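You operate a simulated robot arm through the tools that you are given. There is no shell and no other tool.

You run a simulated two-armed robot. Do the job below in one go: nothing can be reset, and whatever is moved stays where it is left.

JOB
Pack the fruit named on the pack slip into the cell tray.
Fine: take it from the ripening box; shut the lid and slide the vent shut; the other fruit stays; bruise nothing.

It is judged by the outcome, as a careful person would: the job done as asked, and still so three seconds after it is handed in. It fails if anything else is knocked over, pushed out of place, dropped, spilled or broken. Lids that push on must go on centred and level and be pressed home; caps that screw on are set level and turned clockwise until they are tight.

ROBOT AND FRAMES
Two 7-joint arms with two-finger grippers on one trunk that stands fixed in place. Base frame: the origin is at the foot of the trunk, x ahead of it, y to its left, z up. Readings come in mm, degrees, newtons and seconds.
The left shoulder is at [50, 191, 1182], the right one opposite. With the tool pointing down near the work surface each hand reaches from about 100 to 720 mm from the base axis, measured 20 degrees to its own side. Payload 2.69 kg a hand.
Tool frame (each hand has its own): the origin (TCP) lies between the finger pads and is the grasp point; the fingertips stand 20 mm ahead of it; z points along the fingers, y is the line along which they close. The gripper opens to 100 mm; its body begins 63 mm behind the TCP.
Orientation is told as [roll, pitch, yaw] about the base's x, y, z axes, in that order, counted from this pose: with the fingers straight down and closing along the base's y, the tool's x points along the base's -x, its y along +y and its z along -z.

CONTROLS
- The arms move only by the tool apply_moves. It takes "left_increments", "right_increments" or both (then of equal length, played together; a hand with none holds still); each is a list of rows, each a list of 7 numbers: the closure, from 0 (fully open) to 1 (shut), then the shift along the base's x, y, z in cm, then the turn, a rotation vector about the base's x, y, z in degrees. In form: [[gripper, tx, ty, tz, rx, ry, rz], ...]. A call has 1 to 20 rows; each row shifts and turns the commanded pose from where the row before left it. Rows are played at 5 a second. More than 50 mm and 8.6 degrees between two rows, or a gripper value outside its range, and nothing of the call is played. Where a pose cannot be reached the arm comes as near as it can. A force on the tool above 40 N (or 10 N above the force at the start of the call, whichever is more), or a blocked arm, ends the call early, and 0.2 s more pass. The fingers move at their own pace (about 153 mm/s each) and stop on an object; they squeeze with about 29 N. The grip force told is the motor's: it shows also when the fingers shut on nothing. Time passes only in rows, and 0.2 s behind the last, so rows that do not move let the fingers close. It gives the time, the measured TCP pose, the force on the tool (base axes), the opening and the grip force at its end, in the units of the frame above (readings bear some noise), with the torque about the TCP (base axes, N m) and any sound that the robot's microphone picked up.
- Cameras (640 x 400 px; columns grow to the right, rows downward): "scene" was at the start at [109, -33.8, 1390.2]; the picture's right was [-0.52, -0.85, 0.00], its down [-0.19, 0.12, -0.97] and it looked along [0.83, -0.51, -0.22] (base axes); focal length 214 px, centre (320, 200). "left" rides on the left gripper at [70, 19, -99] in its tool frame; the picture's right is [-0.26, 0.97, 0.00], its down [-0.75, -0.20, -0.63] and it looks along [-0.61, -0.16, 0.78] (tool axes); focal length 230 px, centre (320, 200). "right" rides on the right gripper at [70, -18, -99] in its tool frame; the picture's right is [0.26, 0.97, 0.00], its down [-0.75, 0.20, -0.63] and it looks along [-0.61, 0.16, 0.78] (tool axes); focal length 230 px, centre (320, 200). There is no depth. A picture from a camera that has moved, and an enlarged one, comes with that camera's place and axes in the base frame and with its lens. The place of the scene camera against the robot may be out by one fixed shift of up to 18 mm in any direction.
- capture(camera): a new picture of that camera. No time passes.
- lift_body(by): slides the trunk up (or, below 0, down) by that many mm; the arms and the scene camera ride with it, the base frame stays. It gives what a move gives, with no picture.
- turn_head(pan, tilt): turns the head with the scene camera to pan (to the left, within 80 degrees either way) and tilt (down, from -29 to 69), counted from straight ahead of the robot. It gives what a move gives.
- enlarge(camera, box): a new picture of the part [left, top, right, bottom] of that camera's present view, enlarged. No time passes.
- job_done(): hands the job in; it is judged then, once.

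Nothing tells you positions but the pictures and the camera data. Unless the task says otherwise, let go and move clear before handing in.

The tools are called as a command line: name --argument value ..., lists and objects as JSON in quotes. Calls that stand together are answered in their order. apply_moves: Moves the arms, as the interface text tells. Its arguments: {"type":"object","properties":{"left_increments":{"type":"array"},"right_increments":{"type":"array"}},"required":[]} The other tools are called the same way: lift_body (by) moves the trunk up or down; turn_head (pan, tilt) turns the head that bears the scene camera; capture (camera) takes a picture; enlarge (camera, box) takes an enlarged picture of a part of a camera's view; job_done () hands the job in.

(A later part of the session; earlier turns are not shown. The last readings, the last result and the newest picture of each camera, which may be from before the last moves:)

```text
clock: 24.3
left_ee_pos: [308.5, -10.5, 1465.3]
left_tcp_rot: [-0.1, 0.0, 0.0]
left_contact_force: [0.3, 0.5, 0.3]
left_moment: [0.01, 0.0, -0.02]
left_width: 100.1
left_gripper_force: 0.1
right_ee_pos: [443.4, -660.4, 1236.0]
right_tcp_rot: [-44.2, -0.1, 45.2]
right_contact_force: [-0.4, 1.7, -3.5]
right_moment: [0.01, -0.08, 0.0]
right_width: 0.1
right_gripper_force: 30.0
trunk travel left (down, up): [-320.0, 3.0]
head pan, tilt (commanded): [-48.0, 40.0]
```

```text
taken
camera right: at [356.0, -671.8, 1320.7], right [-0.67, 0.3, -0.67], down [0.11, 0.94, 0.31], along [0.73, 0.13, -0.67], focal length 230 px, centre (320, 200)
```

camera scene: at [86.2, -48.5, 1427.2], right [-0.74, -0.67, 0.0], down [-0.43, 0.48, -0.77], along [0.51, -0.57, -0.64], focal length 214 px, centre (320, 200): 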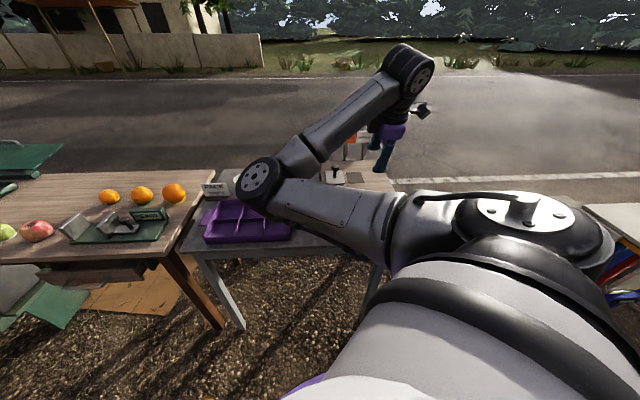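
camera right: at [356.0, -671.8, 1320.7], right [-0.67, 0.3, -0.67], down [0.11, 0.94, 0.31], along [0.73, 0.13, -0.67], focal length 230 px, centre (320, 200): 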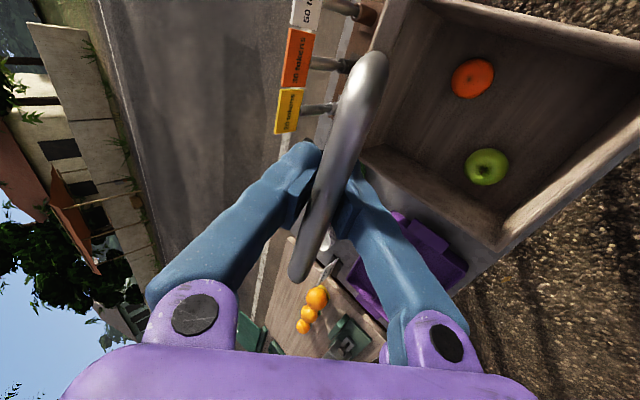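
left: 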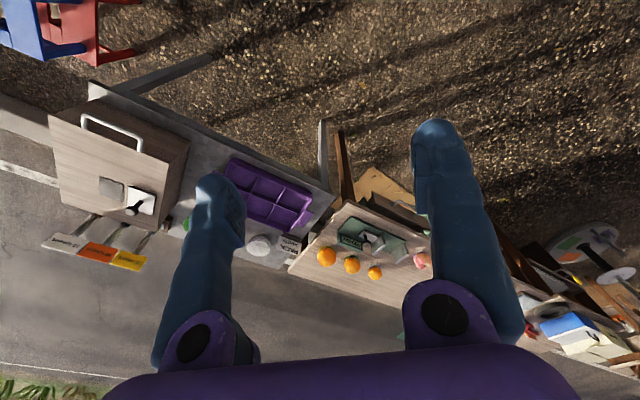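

The gripper reads shut, so the bar has slid to the fingertips. I look closely before moving further.

enlarge --camera "right" --box '[230, 40, 450, 300]'

capture --camera "scene"

capture --camera "left"

```text
1.54 times, centred on (340, 170) of right
camera zoom: at [356.0, -671.8, 1320.7], right [-0.67, 0.3, -0.67], down [0.11, 0.94, 0.31], along [0.73, 0.13, -0.67], focal length 354 px, centre (289, 246)
```

zoom: 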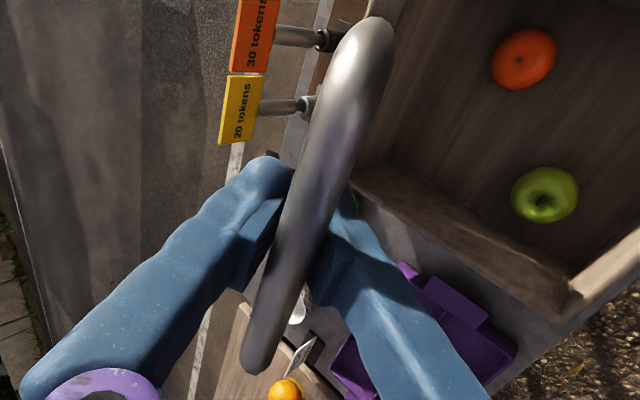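

```text
taken
camera scene: at [86.3, -48.7, 1427.0], right [-0.74, -0.67, 0.0], down [-0.43, 0.48, -0.77], along [0.51, -0.57, -0.64], focal length 214 px, centre (320, 200)
```

scene: 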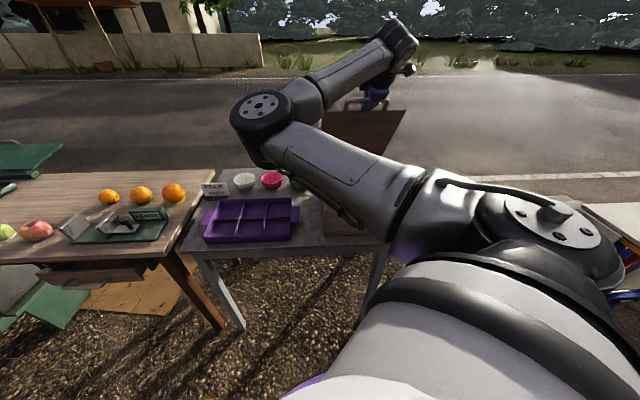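

```text
taken
camera left: at [240.0, 8.0, 1564.9], right [0.26, 0.97, 0.0], down [0.75, -0.2, 0.63], along [0.61, -0.16, -0.78], focal length 230 px, centre (320, 200)
```

left: 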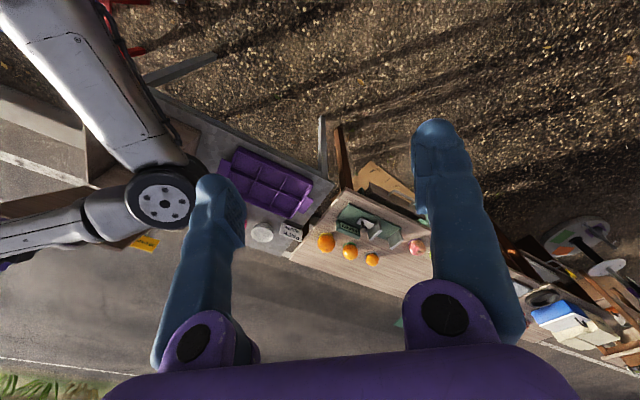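

The bar now appears captured in the hollow behind the closed pads, which is a secure cage, and the forces are small. I keep following the arc in short stretches.

apply_moves --right_increments '[[1.0, 1.57, -1.57, 1.1, -1.2, -1.2, 0], [1.0, 1.6, -1.6, 0.95, -1.2, -1.2, 0], [1.0, 1.65, -1.65, 0.8, -1.2, -1.2, 0]]'

capture --camera "right"

```text
clock: 25.1
left_ee_pos: [306.7, -11.6, 1466.8]
left_tcp_rot: [-0.1, 0.0, 0.0]
left_contact_force: [0.0, 0.0, -0.2]
left_moment: [0.02, 0.0, -0.04]
left_width: 100.3
left_gripper_force: 0.1
right_ee_pos: [493.4, -709.3, 1265.8]
right_tcp_rot: [-49.3, 0.0, 45.2]
right_contact_force: [-0.5, 0.1, -2.4]
right_moment: [-0.02, -0.06, -0.03]
right_width: 0.0
right_gripper_force: 29.3
trunk travel left (down, up): [-320.0, 3.0]
head pan, tilt (commanded): [-48.0, 40.0]
```

```text
taken
camera right: at [399.3, -714.7, 1345.1], right [-0.63, 0.26, -0.73], down [0.1, 0.96, 0.26], along [0.77, 0.09, -0.63], focal length 230 px, centre (320, 200)
```

right: 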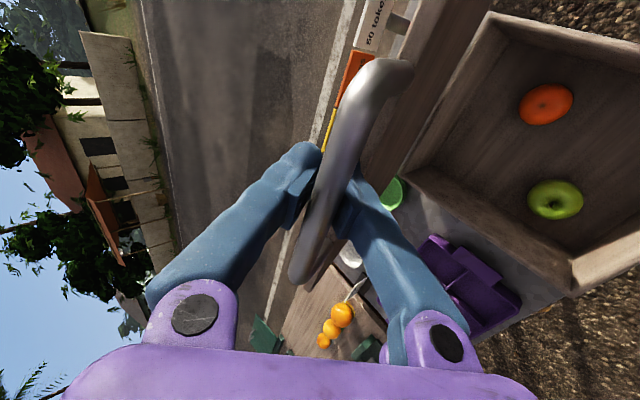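

apply_moves --right_increments '[[1.0, 1.69, -1.69, 0.65, -1.2, -1.2, 0], [1.0, 1.71, -1.71, 0.5, -1.2, -1.2, 0], [1.0, 1.73, -1.73, 0.35, -1.2, -1.2, 0]]'

capture --camera "right"

```text
clock: 25.9
left_ee_pos: [307.3, -12.0, 1466.9]
left_tcp_rot: [0.0, 0.0, -0.1]
left_contact_force: [-0.8, -0.1, -0.9]
left_moment: [0.02, 0.0, 0.0]
left_width: 100.0
left_gripper_force: 0.0
right_ee_pos: [542.6, -758.4, 1275.6]
right_tcp_rot: [-54.1, -0.2, 45.2]
right_contact_force: [-14.3, 13.1, -22.9]
right_moment: [-0.58, -0.73, 0.0]
right_width: 0.0
right_gripper_force: 29.5
trunk travel left (down, up): [-320.0, 3.0]
head pan, tilt (commanded): [-48.0, 40.0]
```

```text
taken
camera right: at [445.0, -760.1, 1350.9], right [-0.58, 0.22, -0.78], down [0.08, 0.97, 0.21], along [0.81, 0.06, -0.59], focal length 230 px, centre (320, 200)
```

right: 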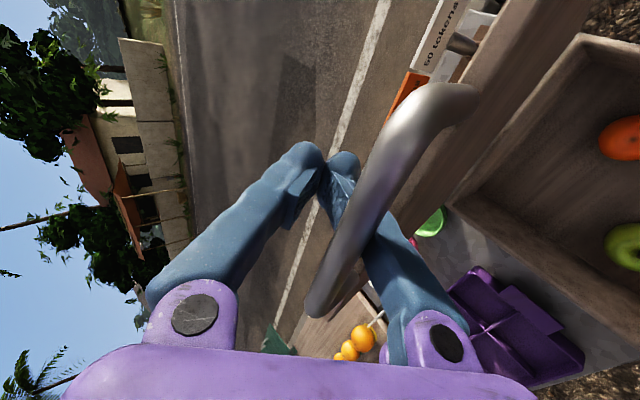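

The hand now feels a firm stop (about 30 N), so the lid seems to be at its open limit. I ease back a little to see whether the lid stays put or follows.

apply_moves --right_increments '[[1.0, -0.3, 0.3, -0.2, 0, 0, 0], [1.0, -0.3, 0.3, -0.2, 0, 0, 0], [1.0, 0, 0, 0, 0, 0, 0]]'

capture --camera "right"

capture --camera "scene"

```text
clock: 26.7
left_ee_pos: [308.2, -11.4, 1467.0]
left_tcp_rot: [0.0, 0.0, 0.0]
left_contact_force: [0.5, -0.3, -0.8]
left_moment: [-0.01, 0.01, 0.01]
left_width: 100.2
left_gripper_force: 0.1
right_ee_pos: [537.2, -753.4, 1275.4]
right_tcp_rot: [-54.4, -0.1, 45.3]
right_contact_force: [1.0, -1.8, -1.4]
right_moment: [-0.01, -0.02, 0.03]
right_width: 0.0
right_gripper_force: 29.3
trunk travel left (down, up): [-320.0, 3.0]
head pan, tilt (commanded): [-48.0, 40.0]
```

```text
taken
camera right: at [439.8, -754.0, 1350.7], right [-0.58, 0.21, -0.79], down [0.08, 0.98, 0.2], along [0.81, 0.05, -0.58], focal length 230 px, centre (320, 200)
```

right: 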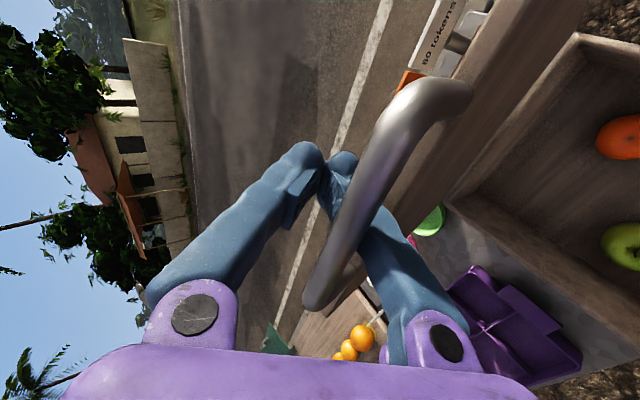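

```text
taken
camera scene: at [86.6, -49.3, 1427.2], right [-0.74, -0.67, 0.0], down [-0.43, 0.48, -0.77], along [0.51, -0.57, -0.64], focal length 214 px, centre (320, 200)
```

scene: 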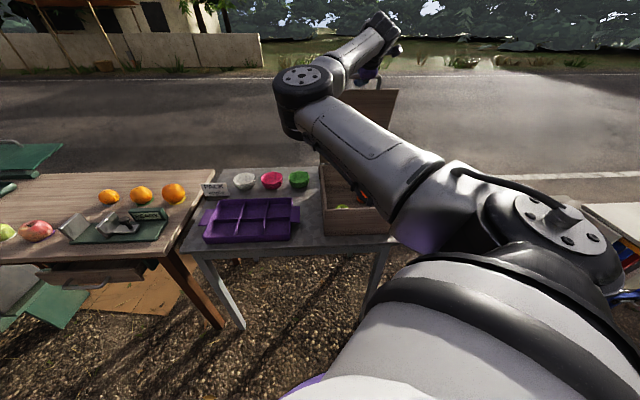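

apply_moves --right_increments '[[1.0, -0.4, 0.4, -0.1, 0, 0, 0], [1.0, -0.4, 0.4, -0.1, 0, 0, 0], [1.0, 0, 0, 0, 0, 0, 0]]'

capture --camera "right"

```text
clock: 27.5
left_ee_pos: [308.3, -11.0, 1465.6]
left_tcp_rot: [-0.1, 0.0, 0.0]
left_contact_force: [0.4, -0.4, -0.1]
left_moment: [0.0, -0.01, -0.01]
left_width: 100.0
left_gripper_force: 0.0
right_ee_pos: [529.1, -744.9, 1273.5]
right_tcp_rot: [-54.4, 0.0, 45.1]
right_contact_force: [0.5, 0.0, 0.0]
right_moment: [-0.01, -0.02, 0.03]
right_width: 0.0
right_gripper_force: 29.5
trunk travel left (down, up): [-320.0, 3.0]
head pan, tilt (commanded): [-48.0, 40.0]
```

```text
taken
camera right: at [431.1, -745.5, 1347.3], right [-0.58, 0.21, -0.79], down [0.08, 0.98, 0.2], along [0.81, 0.05, -0.58], focal length 230 px, centre (320, 200)
```

right: 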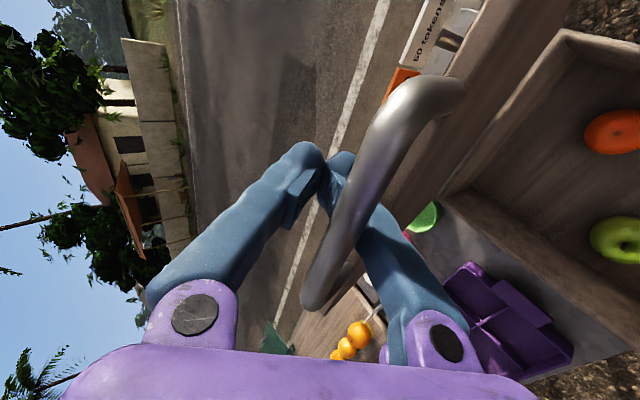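

apply_moves --right_increments '[[1.0, -0.7, 0.7, -0.3, 0, 0, 0], [1.0, -0.7, 0.7, -0.3, 0, 0, 0], [1.0, 0, 0, 0, 0, 0, 0]]'

capture --camera "right"

```text
clock: 28.3
left_ee_pos: [308.7, -10.2, 1465.4]
left_tcp_rot: [0.0, 0.0, 0.0]
left_contact_force: [0.9, -0.8, 0.0]
left_moment: [0.02, 0.01, 0.01]
left_width: 100.1
left_gripper_force: 0.1
right_ee_pos: [514.6, -729.0, 1267.3]
right_tcp_rot: [-54.4, -0.2, 45.2]
right_contact_force: [-0.7, 0.0, 0.0]
right_moment: [0.02, 0.0, 0.02]
right_width: 0.0
right_gripper_force: 29.5
trunk travel left (down, up): [-320.0, 3.0]
head pan, tilt (commanded): [-48.0, 40.0]
```

```text
taken
camera right: at [416.1, -730.9, 1341.0], right [-0.58, 0.21, -0.79], down [0.08, 0.98, 0.2], along [0.81, 0.05, -0.58], focal length 230 px, centre (320, 200)
```

right: 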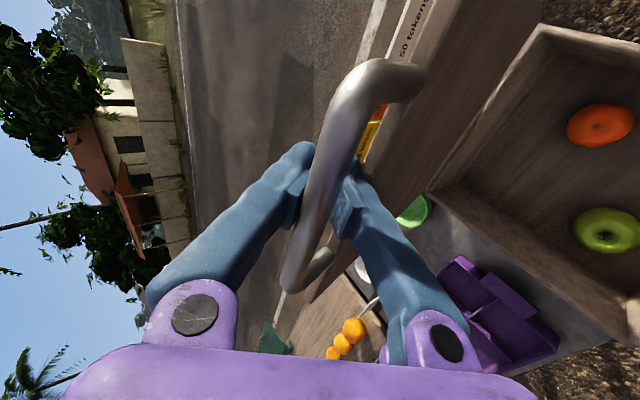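

The bar has moved within the cage with no force on the hand, so the lid seems to hold itself. I wait a second and compare to see if it creeps.

apply_moves --right_increments '[[1.0, 0, 0, 0, 0, 0, 0], [1.0, 0, 0, 0, 0, 0, 0], [1.0, 0, 0, 0, 0, 0, 0], [1.0, 0, 0, 0, 0, 0, 0], [1.0, 0, 0, 0, 0, 0, 0], [1.0, 0, 0, 0, 0, 0, 0], [1.0, 0, 0, 0, 0, 0, 0]]'

capture --camera "right"

```text
clock: 29.9
left_ee_pos: [307.7, -11.4, 1465.8]
left_tcp_rot: [-0.2, 0.0, 0.0]
left_contact_force: [0.4, -0.2, 0.0]
left_moment: [0.01, -0.01, 0.02]
left_width: 99.7
left_gripper_force: 0.1
right_ee_pos: [514.8, -729.7, 1267.3]
right_tcp_rot: [-54.4, 0.0, 45.2]
right_contact_force: [0.2, -0.2, 0.5]
right_moment: [-0.04, 0.01, 0.0]
right_width: 0.0
right_gripper_force: 29.9
trunk travel left (down, up): [-320.0, 3.0]
head pan, tilt (commanded): [-48.0, 40.0]
```

```text
taken
camera right: at [416.2, -730.7, 1341.4], right [-0.58, 0.21, -0.79], down [0.08, 0.98, 0.2], along [0.81, 0.05, -0.58], focal length 230 px, centre (320, 200)
```

right: 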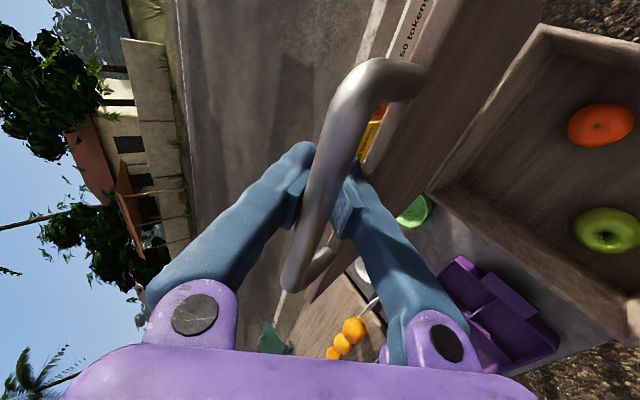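

The lid stands still on its own, so the hinge holds by friction. I nudge it back near its stop, then open the fingers and withdraw slowly along the tool axis.

apply_moves --right_increments '[[1.0, 0.9, -0.9, 0.35, 0, 0, 0], [1.0, 0.9, -0.9, 0.3, 0, 0, 0], [1.0, 0.6, -0.6, 0.25, 0, 0, 0], [1.0, 0, 0, 0, 0, 0, 0]]'

capture --camera "right"

```text
clock: 30.9
left_ee_pos: [309.9, -10.0, 1465.8]
left_tcp_rot: [-0.1, 0.0, 0.0]
left_contact_force: [-0.7, -0.1, -0.3]
left_moment: [0.01, 0.01, 0.0]
left_width: 99.8
left_gripper_force: 0.0
right_ee_pos: [538.9, -755.6, 1276.3]
right_tcp_rot: [-54.4, -0.1, 45.3]
right_contact_force: [0.2, 0.3, -5.9]
right_moment: [-0.1, -0.17, -0.06]
right_width: 0.0
right_gripper_force: 29.9
trunk travel left (down, up): [-320.0, 3.0]
head pan, tilt (commanded): [-48.0, 40.0]
```

```text
taken
camera right: at [441.6, -756.6, 1350.1], right [-0.58, 0.21, -0.78], down [0.08, 0.98, 0.21], along [0.81, 0.05, -0.59], focal length 230 px, centre (320, 200)
```

right: 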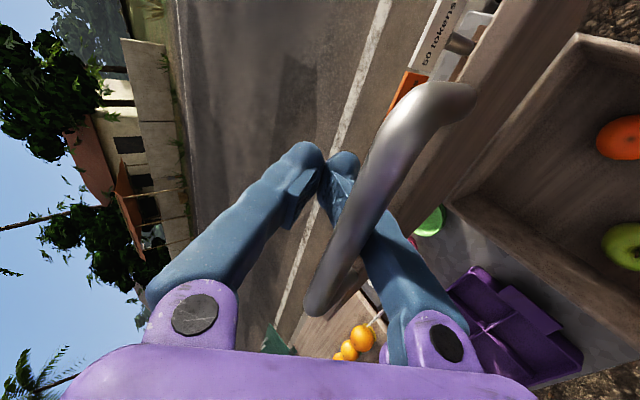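

apply_moves --right_increments '[[0.85, 0, 0, 0, 0, 0, 0], [0.7, 0, 0, 0, 0, 0, 0], [0.5, 0, 0, 0, 0, 0, 0], [0.3, 0, 0, 0, 0, 0, 0], [0.3, 0, 0, 0, 0, 0, 0]]'

capture --camera "right"

```text
clock: 32.1
left_ee_pos: [307.9, -10.9, 1465.7]
left_tcp_rot: [0.0, 0.0, 0.0]
left_contact_force: [0.2, -0.4, -0.4]
left_moment: [0.0, 0.0, 0.02]
left_width: 99.9
left_gripper_force: 0.0
right_ee_pos: [538.5, -754.9, 1276.0]
right_tcp_rot: [-54.3, 0.0, 45.3]
right_contact_force: [1.0, 0.0, 0.9]
right_moment: [0.06, 0.0, -0.02]
right_width: 69.1
right_gripper_force: 0.0
trunk travel left (down, up): [-320.0, 3.0]
head pan, tilt (commanded): [-48.0, 40.0]
```

```text
taken
camera right: at [441.3, -755.8, 1350.9], right [-0.58, 0.21, -0.79], down [0.08, 0.98, 0.2], along [0.81, 0.05, -0.58], focal length 230 px, centre (320, 200)
```

right: 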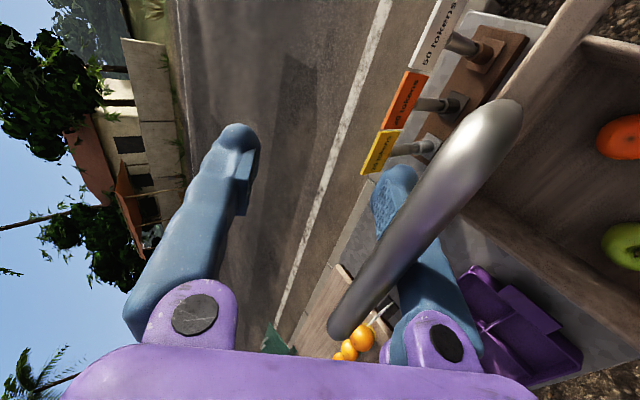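

The bar seems to have followed the lower finger as it opened, so the lid may not be holding itself after all. I test by moving the hand back 20 mm with the finger still inside the handle loop.

apply_moves --right_increments '[[0.3, -0.7, 0.7, -0.2, 0, 0, 0], [0.3, -0.7, 0.7, -0.2, 0, 0, 0], [0.3, 0, 0, 0, 0, 0, 0], [0.3, 0, 0, 0, 0, 0, 0], [0.3, 0, 0, 0, 0, 0, 0]]'

capture --camera "right"

```text
clock: 33.3
left_ee_pos: [307.9, -12.3, 1466.7]
left_tcp_rot: [-0.1, -0.1, 0.1]
left_contact_force: [1.5, 0.5, 0.7]
left_moment: [0.01, -0.01, -0.03]
left_width: 99.9
left_gripper_force: 0.1
right_ee_pos: [525.4, -740.4, 1273.6]
right_tcp_rot: [-54.3, 0.0, 45.2]
right_contact_force: [0.7, -0.8, -2.6]
right_moment: [-0.19, -0.3, -0.07]
right_width: 69.1
right_gripper_force: 0.1
trunk travel left (down, up): [-320.0, 3.0]
head pan, tilt (commanded): [-48.0, 40.0]
```

```text
taken
camera right: at [427.3, -741.8, 1347.2], right [-0.58, 0.21, -0.79], down [0.08, 0.98, 0.2], along [0.81, 0.05, -0.58], focal length 230 px, centre (320, 200)
```

right: 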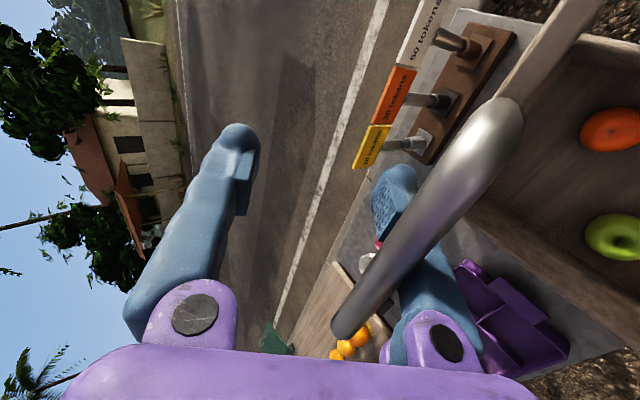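

The lid follows the hand, so it isn't self-holding below vertical and must go past upright. I close the fingers again to trap the bar, then turn the hand towards horizontal around the bar so the finger doesn't jam in the handle loop.

apply_moves --right_increments '[[0.6, 0, 0, 0, 0, 0, 0], [0.85, 0, 0, 0, 0, 0, 0], [1.0, 0, 0, 0, 0, 0, 0], [1.0, 0, 0, 0, 0, 0, 0]]'

apply_moves --right_increments '[[1.0, 0, 0, 0.35, -4.24, -4.24, 0], [1.0, 0, 0, 0.35, -4.24, -4.24, 0], [1.0, 0, 0, 0.35, -4.24, -4.24, 0], [1.0, 0, 0, 0.35, -4.24, -4.24, 0], [1.0, 0, 0, 0, 0, 0, 0]]'

capture --camera "right"

capture --camera "scene"

```text
clock: 34.3
left_ee_pos: [310.3, -13.8, 1465.2]
left_tcp_rot: [0.2, 0.1, 0.0]
left_contact_force: [-0.2, 0.2, -0.7]
left_moment: [0.0, 0.02, 0.0]
left_width: 100.0
left_gripper_force: 0.1
right_ee_pos: [527.5, -741.9, 1268.8]
right_tcp_rot: [-54.0, -0.1, 45.4]
right_contact_force: [2.5, -2.4, -20.7]
right_moment: [-0.55, -0.74, -0.04]
right_width: 0.0
right_gripper_force: 28.8
trunk travel left (down, up): [-320.0, 3.0]
head pan, tilt (commanded): [-48.0, 40.0]
```

```text
clock: 35.5
left_ee_pos: [309.0, -11.5, 1466.3]
left_tcp_rot: [0.1, 0.0, 0.1]
left_contact_force: [0.6, 0.1, 0.6]
left_moment: [-0.01, 0.03, 0.02]
left_width: 100.1
left_gripper_force: 0.0
right_ee_pos: [525.7, -742.3, 1286.5]
right_tcp_rot: [-78.4, 0.1, 45.2]
right_contact_force: [-0.8, -4.1, -5.9]
right_moment: [-0.16, -0.21, 0.14]
right_width: 0.0
right_gripper_force: 29.6
trunk travel left (down, up): [-320.0, 3.0]
head pan, tilt (commanded): [-48.0, 40.0]
```

```text
taken
camera right: at [410.9, -726.1, 1325.8], right [-0.32, -0.05, -0.95], down [0.06, 1.0, -0.07], along [0.95, -0.08, -0.32], focal length 230 px, centre (320, 200)
```

right: 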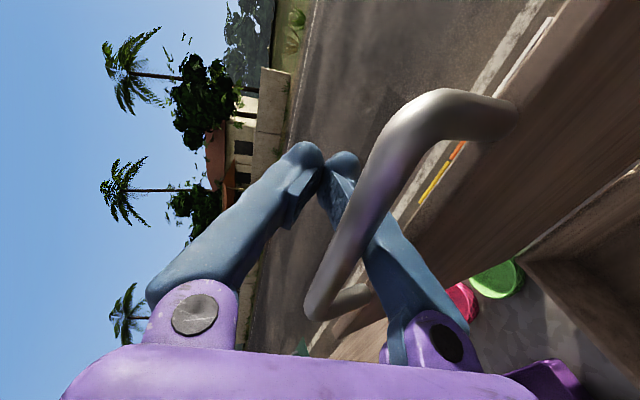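

```text
taken
camera scene: at [86.8, -50.1, 1427.1], right [-0.74, -0.67, 0.0], down [-0.43, 0.48, -0.77], along [0.51, -0.57, -0.64], focal length 214 px, centre (320, 200)
```

scene: 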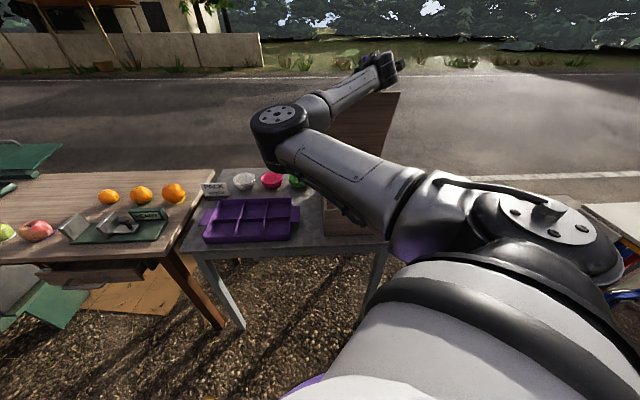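

The hand is almost horizontal now and free in the loop. I push on outward along the arc in small steps.

apply_moves --right_increments '[[1.0, 1.2, -1.2, 0.2, 0, 0, 0], [1.0, 1.2, -1.2, 0.15, 0, 0, 0], [1.0, 1.2, -1.2, 0.1, 0, 0, 0]]'

capture --camera "right"

```text
clock: 36.3
left_ee_pos: [308.7, -10.7, 1466.0]
left_tcp_rot: [-0.2, 0.0, 0.0]
left_contact_force: [0.1, 0.3, -1.0]
left_moment: [-0.01, -0.02, 0.01]
left_width: 100.3
left_gripper_force: 0.1
right_ee_pos: [562.6, -777.5, 1292.3]
right_tcp_rot: [-78.4, 0.0, 45.2]
right_contact_force: [0.2, 0.7, -0.9]
right_moment: [-0.03, -0.04, 0.02]
right_width: 0.0
right_gripper_force: 29.1
trunk travel left (down, up): [-320.0, 3.0]
head pan, tilt (commanded): [-48.0, 40.0]
```

```text
taken
camera right: at [447.4, -761.8, 1330.9], right [-0.32, -0.05, -0.95], down [0.06, 1.0, -0.07], along [0.95, -0.08, -0.32], focal length 230 px, centre (320, 200)
```

right: 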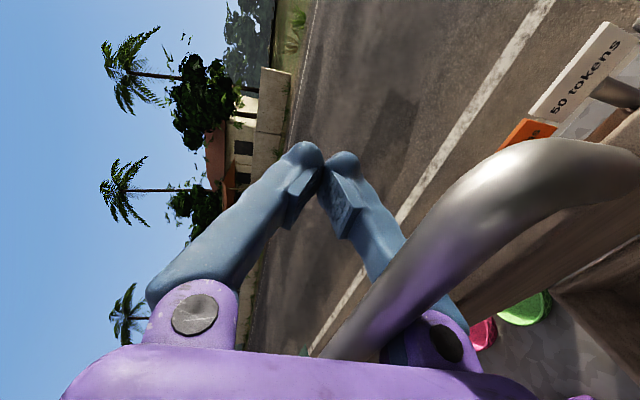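

apply_moves --right_increments '[[1.0, 1.0, -1.0, 0.1, 0, 0, 0], [1.0, 1.0, -1.0, 0.1, 0, 0, 0], [1.0, 1.0, -1.0, 0.0, 0, 0, 0]]'

capture --camera "right"

capture --camera "scene"

```text
clock: 36.7
left_ee_pos: [306.2, -9.4, 1465.3]
left_tcp_rot: [-0.1, -0.1, 0.0]
left_contact_force: [-0.1, 0.0, 0.2]
left_moment: [-0.02, 0.02, 0.01]
left_width: 100.0
left_gripper_force: 0.1
right_ee_pos: [567.9, -785.4, 1287.9]
right_tcp_rot: [-77.9, 0.1, 45.1]
right_contact_force: [-0.4, 0.7, -3.0]
right_moment: [-0.18, -0.14, 0.03]
right_width: 0.0
right_gripper_force: 29.3
trunk travel left (down, up): [-320.0, 3.0]
head pan, tilt (commanded): [-48.0, 40.0]
stopped in row 2 (right hand): the force on the tool passed its limit at 56 N (the readings are from after the stop); the commanded pose is now the measured one
```

```text
taken
camera right: at [453.6, -769.3, 1328.7], right [-0.33, -0.04, -0.94], down [0.06, 1.0, -0.06], along [0.94, -0.08, -0.32], focal length 230 px, centre (320, 200)
```

right: 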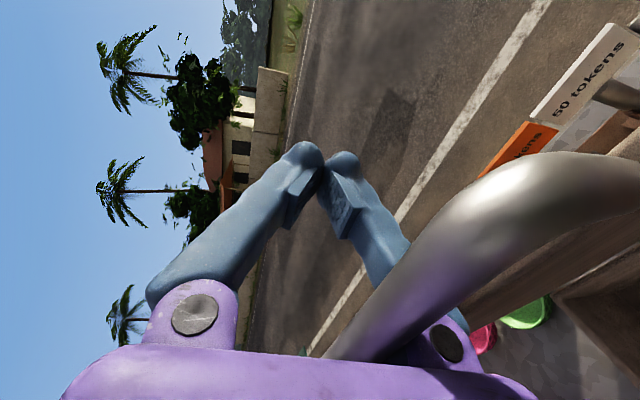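

```text
taken
camera scene: at [85.1, -47.7, 1427.2], right [-0.74, -0.67, 0.0], down [-0.43, 0.48, -0.77], along [0.51, -0.57, -0.64], focal length 214 px, centre (320, 200)
```

scene: 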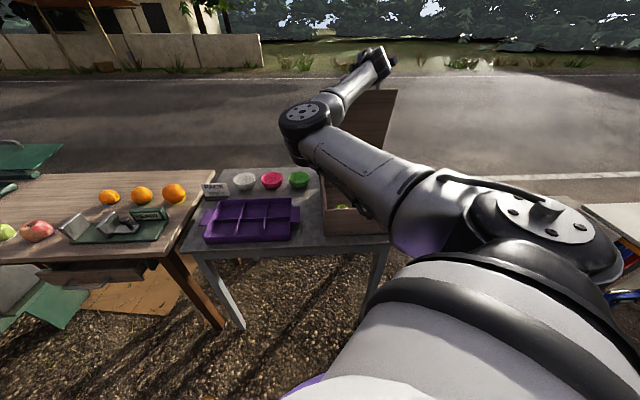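

The push is stopped hard at about 81°, so that's probably the lid's own stop; the earlier "following" may just have been the finger wedged in the loop. With the hand horizontal there is clearance, so I retreat 20 mm to see if the lid stays.

apply_moves --right_increments '[[1.0, -0.7, 0.7, 0.0, 0, 0, 0], [1.0, -0.7, 0.7, 0.0, 0, 0, 0], [1.0, 0, 0, 0, 0, 0, 0], [1.0, 0, 0, 0, 0, 0, 0]]'

capture --camera "right"

```text
clock: 37.7
left_ee_pos: [308.0, -11.0, 1466.7]
left_tcp_rot: [-0.1, 0.1, 0.0]
left_contact_force: [-0.2, 0.6, 0.0]
left_moment: [0.03, -0.02, 0.02]
left_width: 100.0
left_gripper_force: 0.1
right_ee_pos: [554.3, -772.0, 1287.1]
right_tcp_rot: [-77.9, 0.1, 45.2]
right_contact_force: [-0.2, 0.7, 0.0]
right_moment: [0.0, 0.0, -0.01]
right_width: 0.0
right_gripper_force: 29.7
trunk travel left (down, up): [-320.0, 3.0]
head pan, tilt (commanded): [-48.0, 40.0]
```

```text
taken
camera right: at [440.5, -755.8, 1328.5], right [-0.33, -0.04, -0.94], down [0.06, 1.0, -0.07], along [0.94, -0.08, -0.32], focal length 230 px, centre (320, 200)
```

right: 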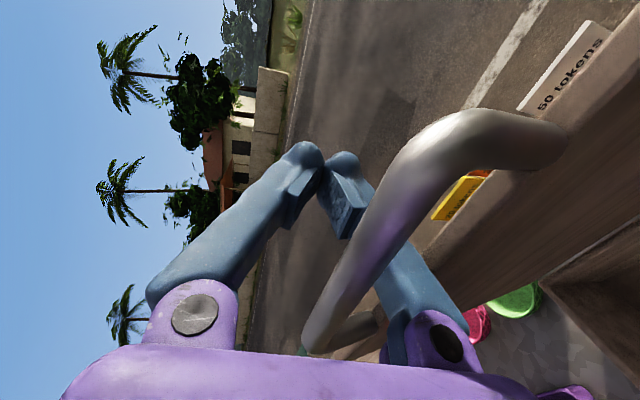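

The lid stayed where it was while the hand moved back, with no force on the hand, so it does hold near its stop. I centre the fingers on the bar, open only to 30 mm and withdraw straight back.

apply_moves --right_increments '[[1.0, -0.1, 0.1, -0.4, 0, 0, 0], [1.0, -0.1, 0.1, -0.4, 0, 0, 0], [0.85, 0, 0, 0, 0, 0, 0], [0.7, 0, 0, 0, 0, 0, 0], [0.7, 0, 0, 0, 0, 0, 0]]'

capture --camera "right"

```text
clock: 38.9
left_ee_pos: [307.8, -11.3, 1465.9]
left_tcp_rot: [-0.1, 0.0, 0.1]
left_contact_force: [-0.5, -0.5, 0.5]
left_moment: [0.04, 0.03, 0.03]
left_width: 100.1
left_gripper_force: 0.0
right_ee_pos: [553.7, -768.5, 1279.0]
right_tcp_rot: [-77.9, 0.0, 45.2]
right_contact_force: [0.0, 0.0, 0.7]
right_moment: [0.01, 0.0, 0.01]
right_width: 29.8
right_gripper_force: 0.1
trunk travel left (down, up): [-320.0, 3.0]
head pan, tilt (commanded): [-48.0, 40.0]
```

```text
taken
camera right: at [438.9, -753.9, 1320.1], right [-0.33, -0.04, -0.94], down [0.06, 1.0, -0.07], along [0.94, -0.08, -0.32], focal length 230 px, centre (320, 200)
```

right: 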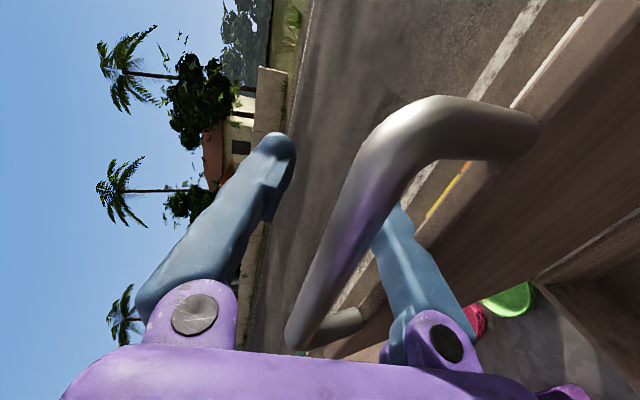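

apply_moves --right_increments '[[0.7, -0.7, 0.7, 0.2, 0, 0, 0], [0.7, -0.7, 0.7, 0.2, 0, 0, 0], [0.7, -0.7, 0.7, 0.2, 0, 0, 0]]'

capture --camera "right"

```text
clock: 39.7
left_ee_pos: [308.3, -9.8, 1466.1]
left_tcp_rot: [-0.1, 0.0, 0.1]
left_contact_force: [0.8, -0.2, -0.3]
left_moment: [0.0, -0.05, 0.0]
left_width: 100.1
left_gripper_force: 0.0
right_ee_pos: [531.2, -749.6, 1284.7]
right_tcp_rot: [-77.9, 0.1, 45.2]
right_contact_force: [0.6, -0.4, -1.0]
right_moment: [-0.01, -0.02, 0.0]
right_width: 29.9
right_gripper_force: 0.1
trunk travel left (down, up): [-320.0, 3.0]
head pan, tilt (commanded): [-48.0, 40.0]
```

```text
taken
camera right: at [417.1, -733.2, 1326.4], right [-0.33, -0.04, -0.94], down [0.06, 1.0, -0.07], along [0.94, -0.08, -0.32], focal length 230 px, centre (320, 200)
```

right: 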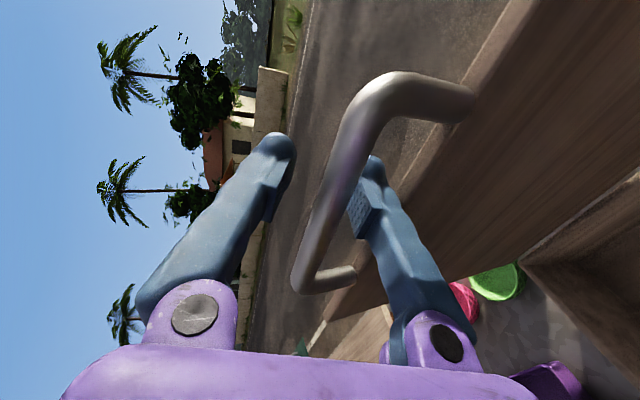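

The lid keeps its place while the hand recedes. I withdraw fully clear.

apply_moves --right_increments '[[0.7, -0.7, 0.7, 0.2, 0, 0, 0], [0.7, -0.7, 0.7, 0.2, 0, 0, 0], [0.7, -0.8, 0.8, 0.2, 0, 0, 0], [0.7, -1.0, 1.0, 0.3, 0, 0, 0], [0.7, -1.4, 1.4, 0.4, 0, 0, 0], [0.7, -1.4, 1.4, 0.4, 0, 0, 0]]'

capture --camera "right"

capture --camera "scene"

```text
clock: 41.1
left_ee_pos: [307.9, -10.0, 1466.4]
left_tcp_rot: [-0.1, 0.0, 0.0]
left_contact_force: [0.7, 0.0, -0.4]
left_moment: [0.02, 0.01, 0.0]
left_width: 99.8
left_gripper_force: 0.1
right_ee_pos: [472.1, -688.5, 1304.5]
right_tcp_rot: [-77.9, 0.1, 45.3]
right_contact_force: [0.1, 0.3, 0.8]
right_moment: [-0.02, -0.02, 0.0]
right_width: 29.9
right_gripper_force: 0.1
trunk travel left (down, up): [-320.0, 3.0]
head pan, tilt (commanded): [-48.0, 40.0]
```

```text
taken
camera right: at [356.9, -673.0, 1344.9], right [-0.33, -0.04, -0.94], down [0.06, 1.0, -0.07], along [0.94, -0.08, -0.32], focal length 230 px, centre (320, 200)
```

right: 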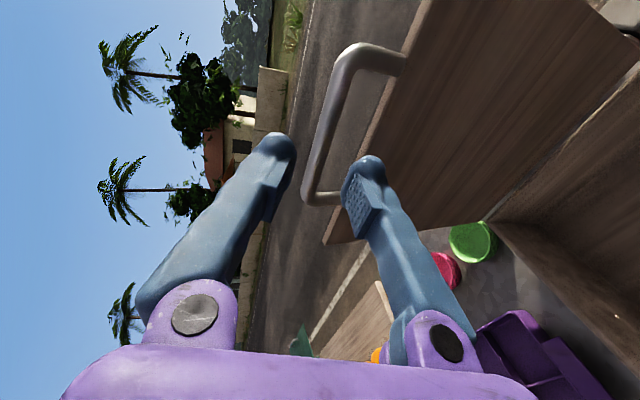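

```text
taken
camera scene: at [86.0, -48.2, 1427.2], right [-0.74, -0.67, 0.0], down [-0.43, 0.48, -0.77], along [0.51, -0.57, -0.64], focal length 214 px, centre (320, 200)
```

scene: 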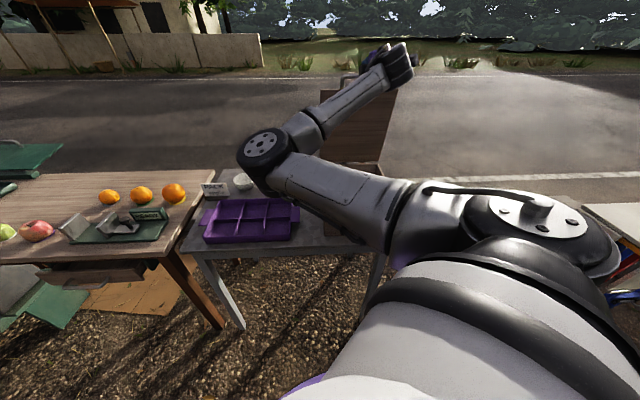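

The lid stands open on its own at about 81° and the hand is clear. I turn the hand back to pointing down above the front-left part of the box, where the green apple lies (about x 452, y −580).

apply_moves --right_increments '[[0.3, -1.5, 1.5, 0, 0, 0, 0], [0.14, -0.19, 1.08, -1.0, 5.52, 5.52, 0], [0.14, -0.19, 1.08, -1.5, 5.52, 5.52, 0], [0.14, -0.19, 1.08, -2.0, 5.52, 5.52, 0], [0.14, -0.19, 1.08, -2.0, 5.52, 5.52, 0], [0.14, -0.19, 1.08, -2.0, 5.52, 5.52, 0], [0.14, -0.19, 1.08, -2.0, 5.52, 5.52, 0], [0.14, -0.19, 1.08, -2.0, 5.52, 5.52, 0], [0.14, 0.0, 0.7, -2.0, 5.52, 5.52, 0], [0.14, 0.0, 0.5, -2.0, 5.52, 5.52, 0], [0.14, 0, 0, -1.0, 5.4, 5.4, 0]]'

capture --camera "right"

capture --camera "scene"

```text
clock: 43.5
left_ee_pos: [308.4, -11.5, 1466.0]
left_tcp_rot: [-0.1, 0.0, 0.0]
left_contact_force: [0.2, 0.5, -0.7]
left_moment: [0.0, 0.0, 0.0]
left_width: 100.2
left_gripper_force: 0.0
right_ee_pos: [443.1, -587.1, 1126.3]
right_tcp_rot: [0.3, -0.2, 45.1]
right_contact_force: [0.1, 0.5, 0.2]
right_moment: [0.04, -0.02, 0.01]
right_width: 86.2
right_gripper_force: 0.1
trunk travel left (down, up): [-320.0, 3.0]
head pan, tilt (commanded): [-48.0, 40.0]
```

```text
taken
camera right: at [408.4, -650.9, 1226.7], right [-0.87, 0.5, 0.0], down [0.39, 0.67, 0.63], along [0.31, 0.55, -0.77], focal length 230 px, centre (320, 200)
```

right: 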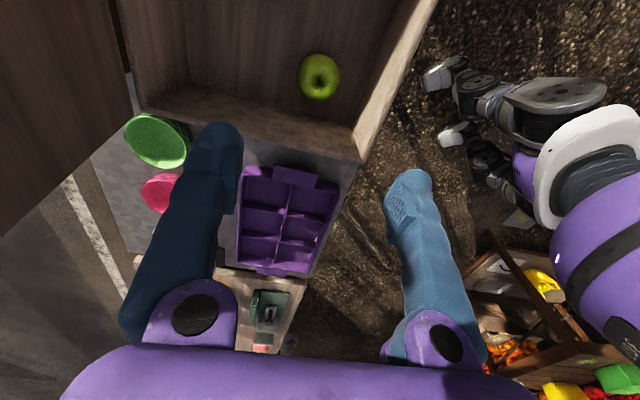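

```text
taken
camera scene: at [86.3, -49.3, 1427.1], right [-0.74, -0.67, 0.0], down [-0.43, 0.48, -0.77], along [0.51, -0.57, -0.64], focal length 214 px, centre (320, 200)
```

scene: 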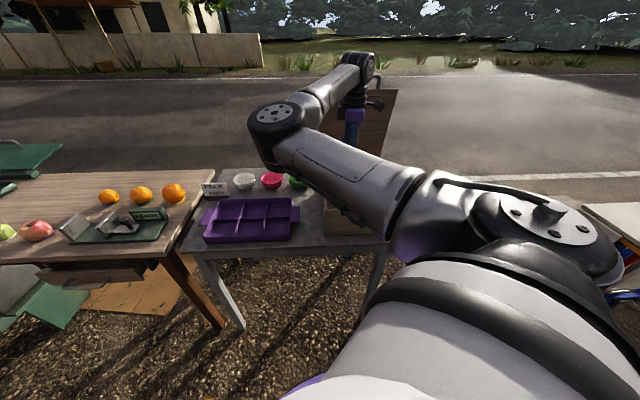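

enlarge --camera "right" --box '[240, 0, 440, 160]'

```text
2.50 times, centred on (340, 80) of right
camera zoom: at [408.4, -650.9, 1226.7], right [-0.87, 0.5, 0.0], down [0.39, 0.67, 0.63], along [0.31, 0.55, -0.77], focal length 575 px, centre (270, 500)
```

zoom: 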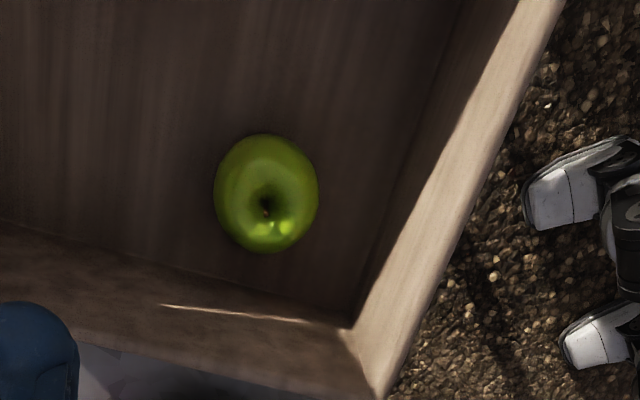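

The apple is about 68 mm wide, centred near (450,-582), almost touching the left wall and about 29 mm from the front wall. I come down closer with the fingers across the front–back direction and measure again.

apply_moves --right_increments '[[0.2, 0.2, 0.11, -3.1, 0, 0, 0], [0.22, 0.2, 0.11, -3.1, 0, 0, 0], [0.22, 0.2, 0.11, -3.1, 0, 0, 0], [0.22, 0.2, 0.11, -3.1, 0, 0, 0]]'

capture --camera "right"

enlarge --camera "right" --box '[200, 0, 460, 200]'

```text
clock: 44.5
left_ee_pos: [308.3, -11.0, 1466.3]
left_tcp_rot: [-0.1, 0.0, -0.1]
left_contact_force: [-0.5, -0.9, 0.1]
left_moment: [0.01, 0.01, -0.02]
left_width: 99.9
left_gripper_force: 0.0
right_ee_pos: [453.5, -583.4, 1003.6]
right_tcp_rot: [0.0, -0.2, 45.2]
right_contact_force: [0.1, 0.9, -0.9]
right_moment: [0.02, 0.0, 0.03]
right_width: 78.0
right_gripper_force: 0.1
trunk travel left (down, up): [-320.0, 3.0]
head pan, tilt (commanded): [-48.0, 40.0]
```

```text
taken
camera right: at [418.5, -646.0, 1103.0], right [-0.87, 0.5, 0.0], down [0.39, 0.67, 0.63], along [0.31, 0.55, -0.77], focal length 230 px, centre (320, 200)
```

right: 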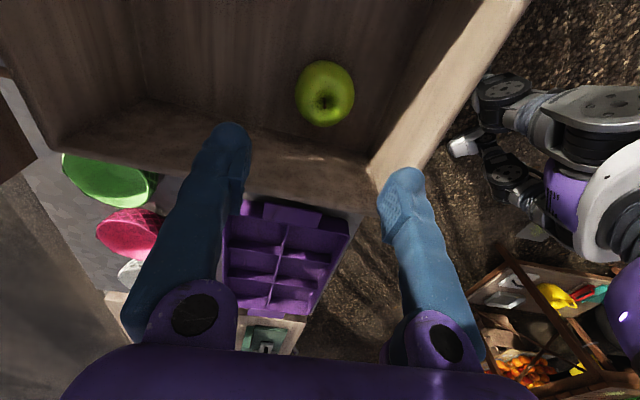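

```text
2.00 times, centred on (330, 100) of right
camera zoom: at [418.5, -646.0, 1103.0], right [-0.87, 0.5, 0.0], down [0.39, 0.67, 0.63], along [0.31, 0.55, -0.77], focal length 460 px, centre (300, 400)
```

zoom: 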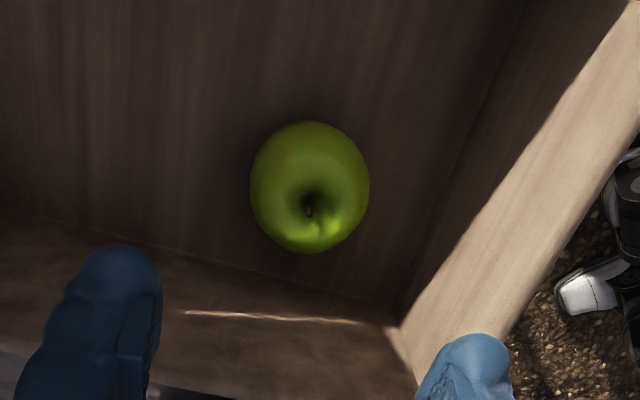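

Triangulating three views puts the apple at about z 857 (the box has a raised floor), diameter about 61 mm, centre (445,-590). That leaves good room for the fingers, so I descend over it.

apply_moves --right_increments '[[0.2, -0.4, -0.3, -2.4, 0, 0, 0], [0.2, -0.4, -0.3, -2.4, 0, 0, 0], [0.2, 0, 0, -2.4, 0, 0, 0], [0.2, 0, 0, 0, 0, 0, 0]]'

capture --camera "right"

```text
clock: 45.5
left_ee_pos: [306.6, -10.5, 1466.2]
left_tcp_rot: [-0.1, -0.1, 0.0]
left_contact_force: [-0.3, 0.9, -0.4]
left_moment: [-0.03, 0.0, -0.01]
left_width: 100.0
left_gripper_force: 0.1
right_ee_pos: [444.8, -589.6, 930.6]
right_tcp_rot: [-0.1, -0.2, 45.2]
right_contact_force: [-0.8, 0.5, 0.2]
right_moment: [0.02, 0.0, 0.01]
right_width: 80.1
right_gripper_force: 0.0
trunk travel left (down, up): [-320.0, 3.0]
head pan, tilt (commanded): [-48.0, 40.0]
```

```text
taken
camera right: at [408.4, -652.3, 1031.0], right [-0.87, 0.5, 0.0], down [0.39, 0.67, 0.63], along [0.32, 0.55, -0.77], focal length 230 px, centre (320, 200)
```

right: 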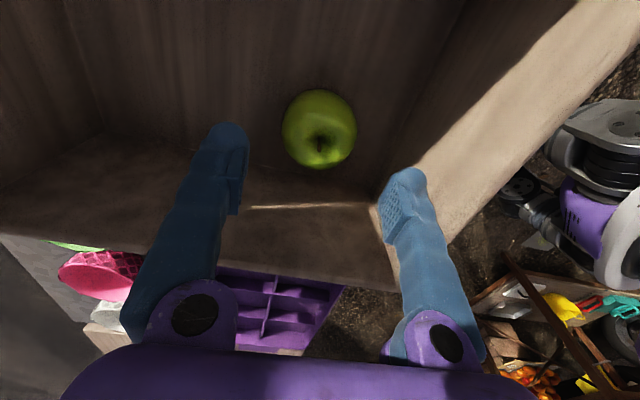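

apply_moves --right_increments '[[0.2, -0.05, -0.15, -2.0, 0, 0, 0], [0.2, 0, 0, -2.0, 0, 0, 0], [0.2, 0, 0, -1.7, 0, 0, 0], [0.2, 0, 0, -1.5, 0, 0, 0], [0.2, 0, 0, 0, 0, 0, 0]]'

capture --camera "right"

```text
clock: 46.7
left_ee_pos: [308.0, -10.5, 1466.4]
left_tcp_rot: [-0.1, 0.0, 0.0]
left_contact_force: [0.2, 0.2, -0.1]
left_moment: [0.03, 0.0, 0.0]
left_width: 99.7
left_gripper_force: 0.0
right_ee_pos: [444.2, -588.1, 860.4]
right_tcp_rot: [0.0, -0.2, 45.0]
right_contact_force: [0.5, 0.6, 0.2]
right_moment: [0.01, -0.05, 0.0]
right_width: 79.9
right_gripper_force: 0.1
trunk travel left (down, up): [-320.0, 3.0]
head pan, tilt (commanded): [-48.0, 40.0]
```

```text
taken
camera right: at [407.8, -651.2, 960.3], right [-0.87, 0.5, 0.0], down [0.39, 0.67, 0.63], along [0.32, 0.55, -0.77], focal length 230 px, centre (320, 200)
```

right: 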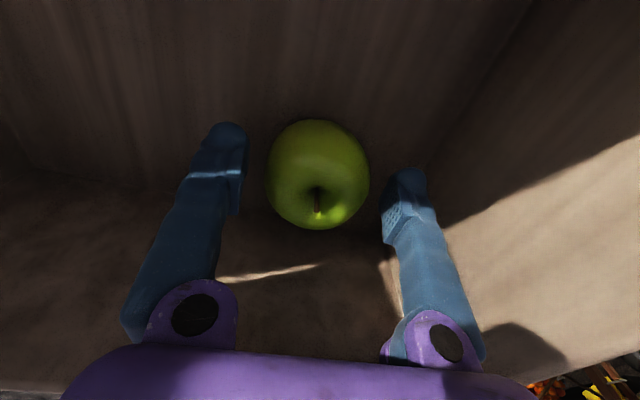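

The apple sits between the pads. I go 9 mm lower and close gently in steps, watching the grip force so as not to bruise it.

apply_moves --right_increments '[[0.2, 0, -0.1, -0.9, 0, 0, 0], [0.34, 0, 0, 0, 0, 0, 0], [0.38, 0, 0, 0, 0, 0, 0], [0.4, 0, 0, 0, 0, 0, 0]]'

capture --camera "right"

```text
clock: 47.7
left_ee_pos: [307.7, -11.6, 1465.5]
left_tcp_rot: [-0.1, 0.0, -0.1]
left_contact_force: [0.3, -0.7, 0.4]
left_moment: [0.04, 0.0, -0.04]
left_width: 100.0
left_gripper_force: 0.0
right_ee_pos: [444.1, -589.3, 850.7]
right_tcp_rot: [0.0, -0.2, 45.0]
right_contact_force: [0.2, 0.9, 1.0]
right_moment: [0.05, -0.03, 0.01]
right_width: 62.0
right_gripper_force: 28.9
trunk travel left (down, up): [-320.0, 3.0]
head pan, tilt (commanded): [-48.0, 40.0]
```

```text
taken
camera right: at [407.9, -652.7, 951.1], right [-0.87, 0.5, 0.0], down [0.39, 0.67, 0.63], along [0.32, 0.55, -0.77], focal length 230 px, centre (320, 200)
```

right: 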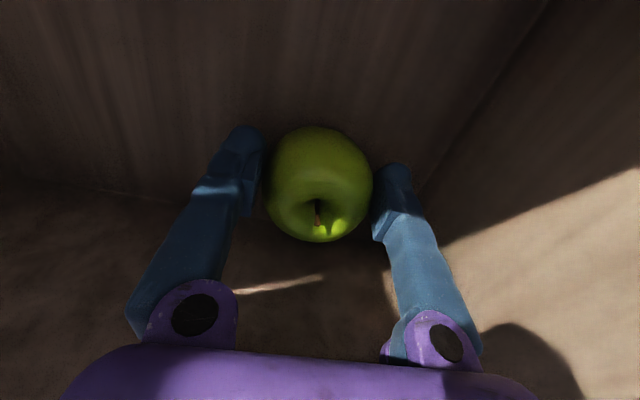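

apply_moves --right_increments '[[0.385, 0, 0, 0, 0, 0, 0], [0.385, 0, 0, 0, 0, 0, 0]]'

```text
clock: 48.3
left_ee_pos: [307.3, -11.5, 1465.8]
left_tcp_rot: [-0.1, 0.1, -0.1]
left_contact_force: [-0.2, 0.4, 0.7]
left_moment: [-0.01, 0.0, 0.0]
left_width: 100.0
left_gripper_force: 0.1
right_ee_pos: [443.8, -589.8, 850.8]
right_tcp_rot: [0.0, -0.2, 45.1]
right_contact_force: [0.3, 0.3, -0.7]
right_moment: [-0.02, 0.03, -0.02]
right_width: 62.4
right_gripper_force: 10.1
trunk travel left (down, up): [-320.0, 3.0]
head pan, tilt (commanded): [-48.0, 40.0]
```

A light 10 N grip holds. I use a touch more (0.39) and lift straight up slowly.

apply_moves --right_increments '[[0.39, 0, 0, 0.5, 0, 0, 0], [0.39, 0, 0, 1.0, 0, 0, 0], [0.39, 0, 0, 1.5, 0, 0, 0]]'

capture --camera "right"

```text
clock: 49.1
left_ee_pos: [307.3, -9.3, 1465.5]
left_tcp_rot: [-0.2, 0.0, 0.1]
left_contact_force: [-0.6, 0.5, 0.0]
left_moment: [0.0, 0.01, -0.01]
left_width: 100.1
left_gripper_force: 0.0
right_ee_pos: [443.7, -589.6, 881.5]
right_tcp_rot: [0.0, -0.2, 45.2]
right_contact_force: [0.4, 0.8, 1.3]
right_moment: [0.01, 0.03, 0.0]
right_width: 60.8
right_gripper_force: 0.1
trunk travel left (down, up): [-320.0, 3.0]
head pan, tilt (commanded): [-48.0, 40.0]
```

```text
taken
camera right: at [408.7, -653.4, 981.1], right [-0.87, 0.5, 0.0], down [0.39, 0.67, 0.63], along [0.32, 0.55, -0.77], focal length 230 px, centre (320, 200)
```

right: 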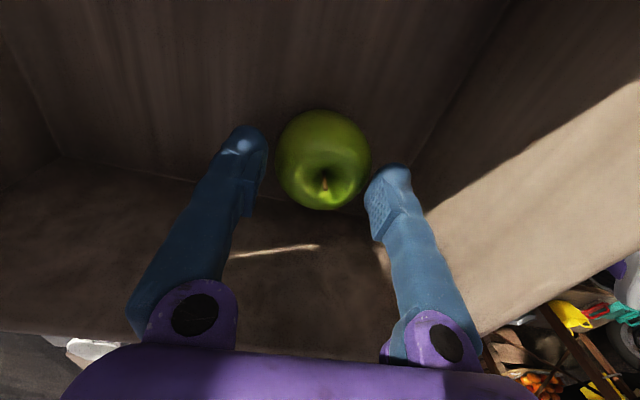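

The light grip slipped off and the apple is still resting in its place. I reopen, go a little lower so the pads sit at its widest part, and grip normally.

apply_moves --right_increments '[[0.2, 0, 0, 0, 0, 0, 0], [0.2, 0, 0, 0, 0, 0, 0], [0.2, 0, 0, -1.5, 0, 0, 0], [0.2, 0, 0, -1.5, 0, 0, 0], [0.2, 0, 0, -0.6, 0, 0, 0], [0.34, 0, 0, 0, 0, 0, 0], [0.38, 0, 0, 0, 0, 0, 0], [0.4, 0, 0, 0, 0, 0, 0], [0.4, 0, 0, 0, 0, 0, 0]]'

capture --camera "right"

```text
clock: 51.1
left_ee_pos: [308.6, -10.5, 1465.9]
left_tcp_rot: [-0.1, 0.0, 0.0]
left_contact_force: [0.2, -0.5, -0.6]
left_moment: [0.0, -0.04, -0.01]
left_width: 100.0
left_gripper_force: 0.1
right_ee_pos: [442.7, -590.7, 844.1]
right_tcp_rot: [0.0, -0.2, 45.0]
right_contact_force: [1.0, 0.3, -0.5]
right_moment: [-0.01, -0.04, -0.02]
right_width: 61.3
right_gripper_force: 28.7
trunk travel left (down, up): [-320.0, 3.0]
head pan, tilt (commanded): [-48.0, 40.0]
```

```text
taken
camera right: at [408.0, -653.4, 944.9], right [-0.87, 0.5, 0.0], down [0.39, 0.67, 0.63], along [0.32, 0.55, -0.77], focal length 230 px, centre (320, 200)
```

right: 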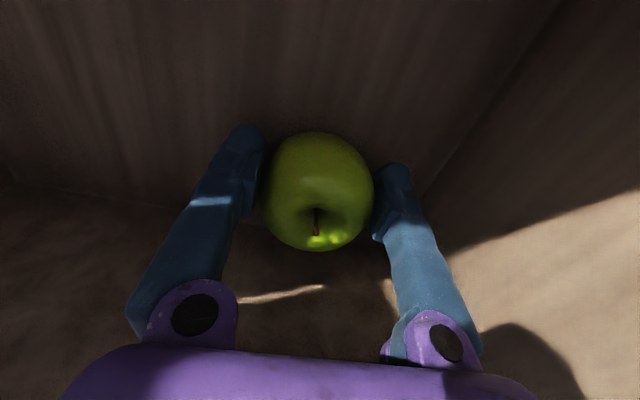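

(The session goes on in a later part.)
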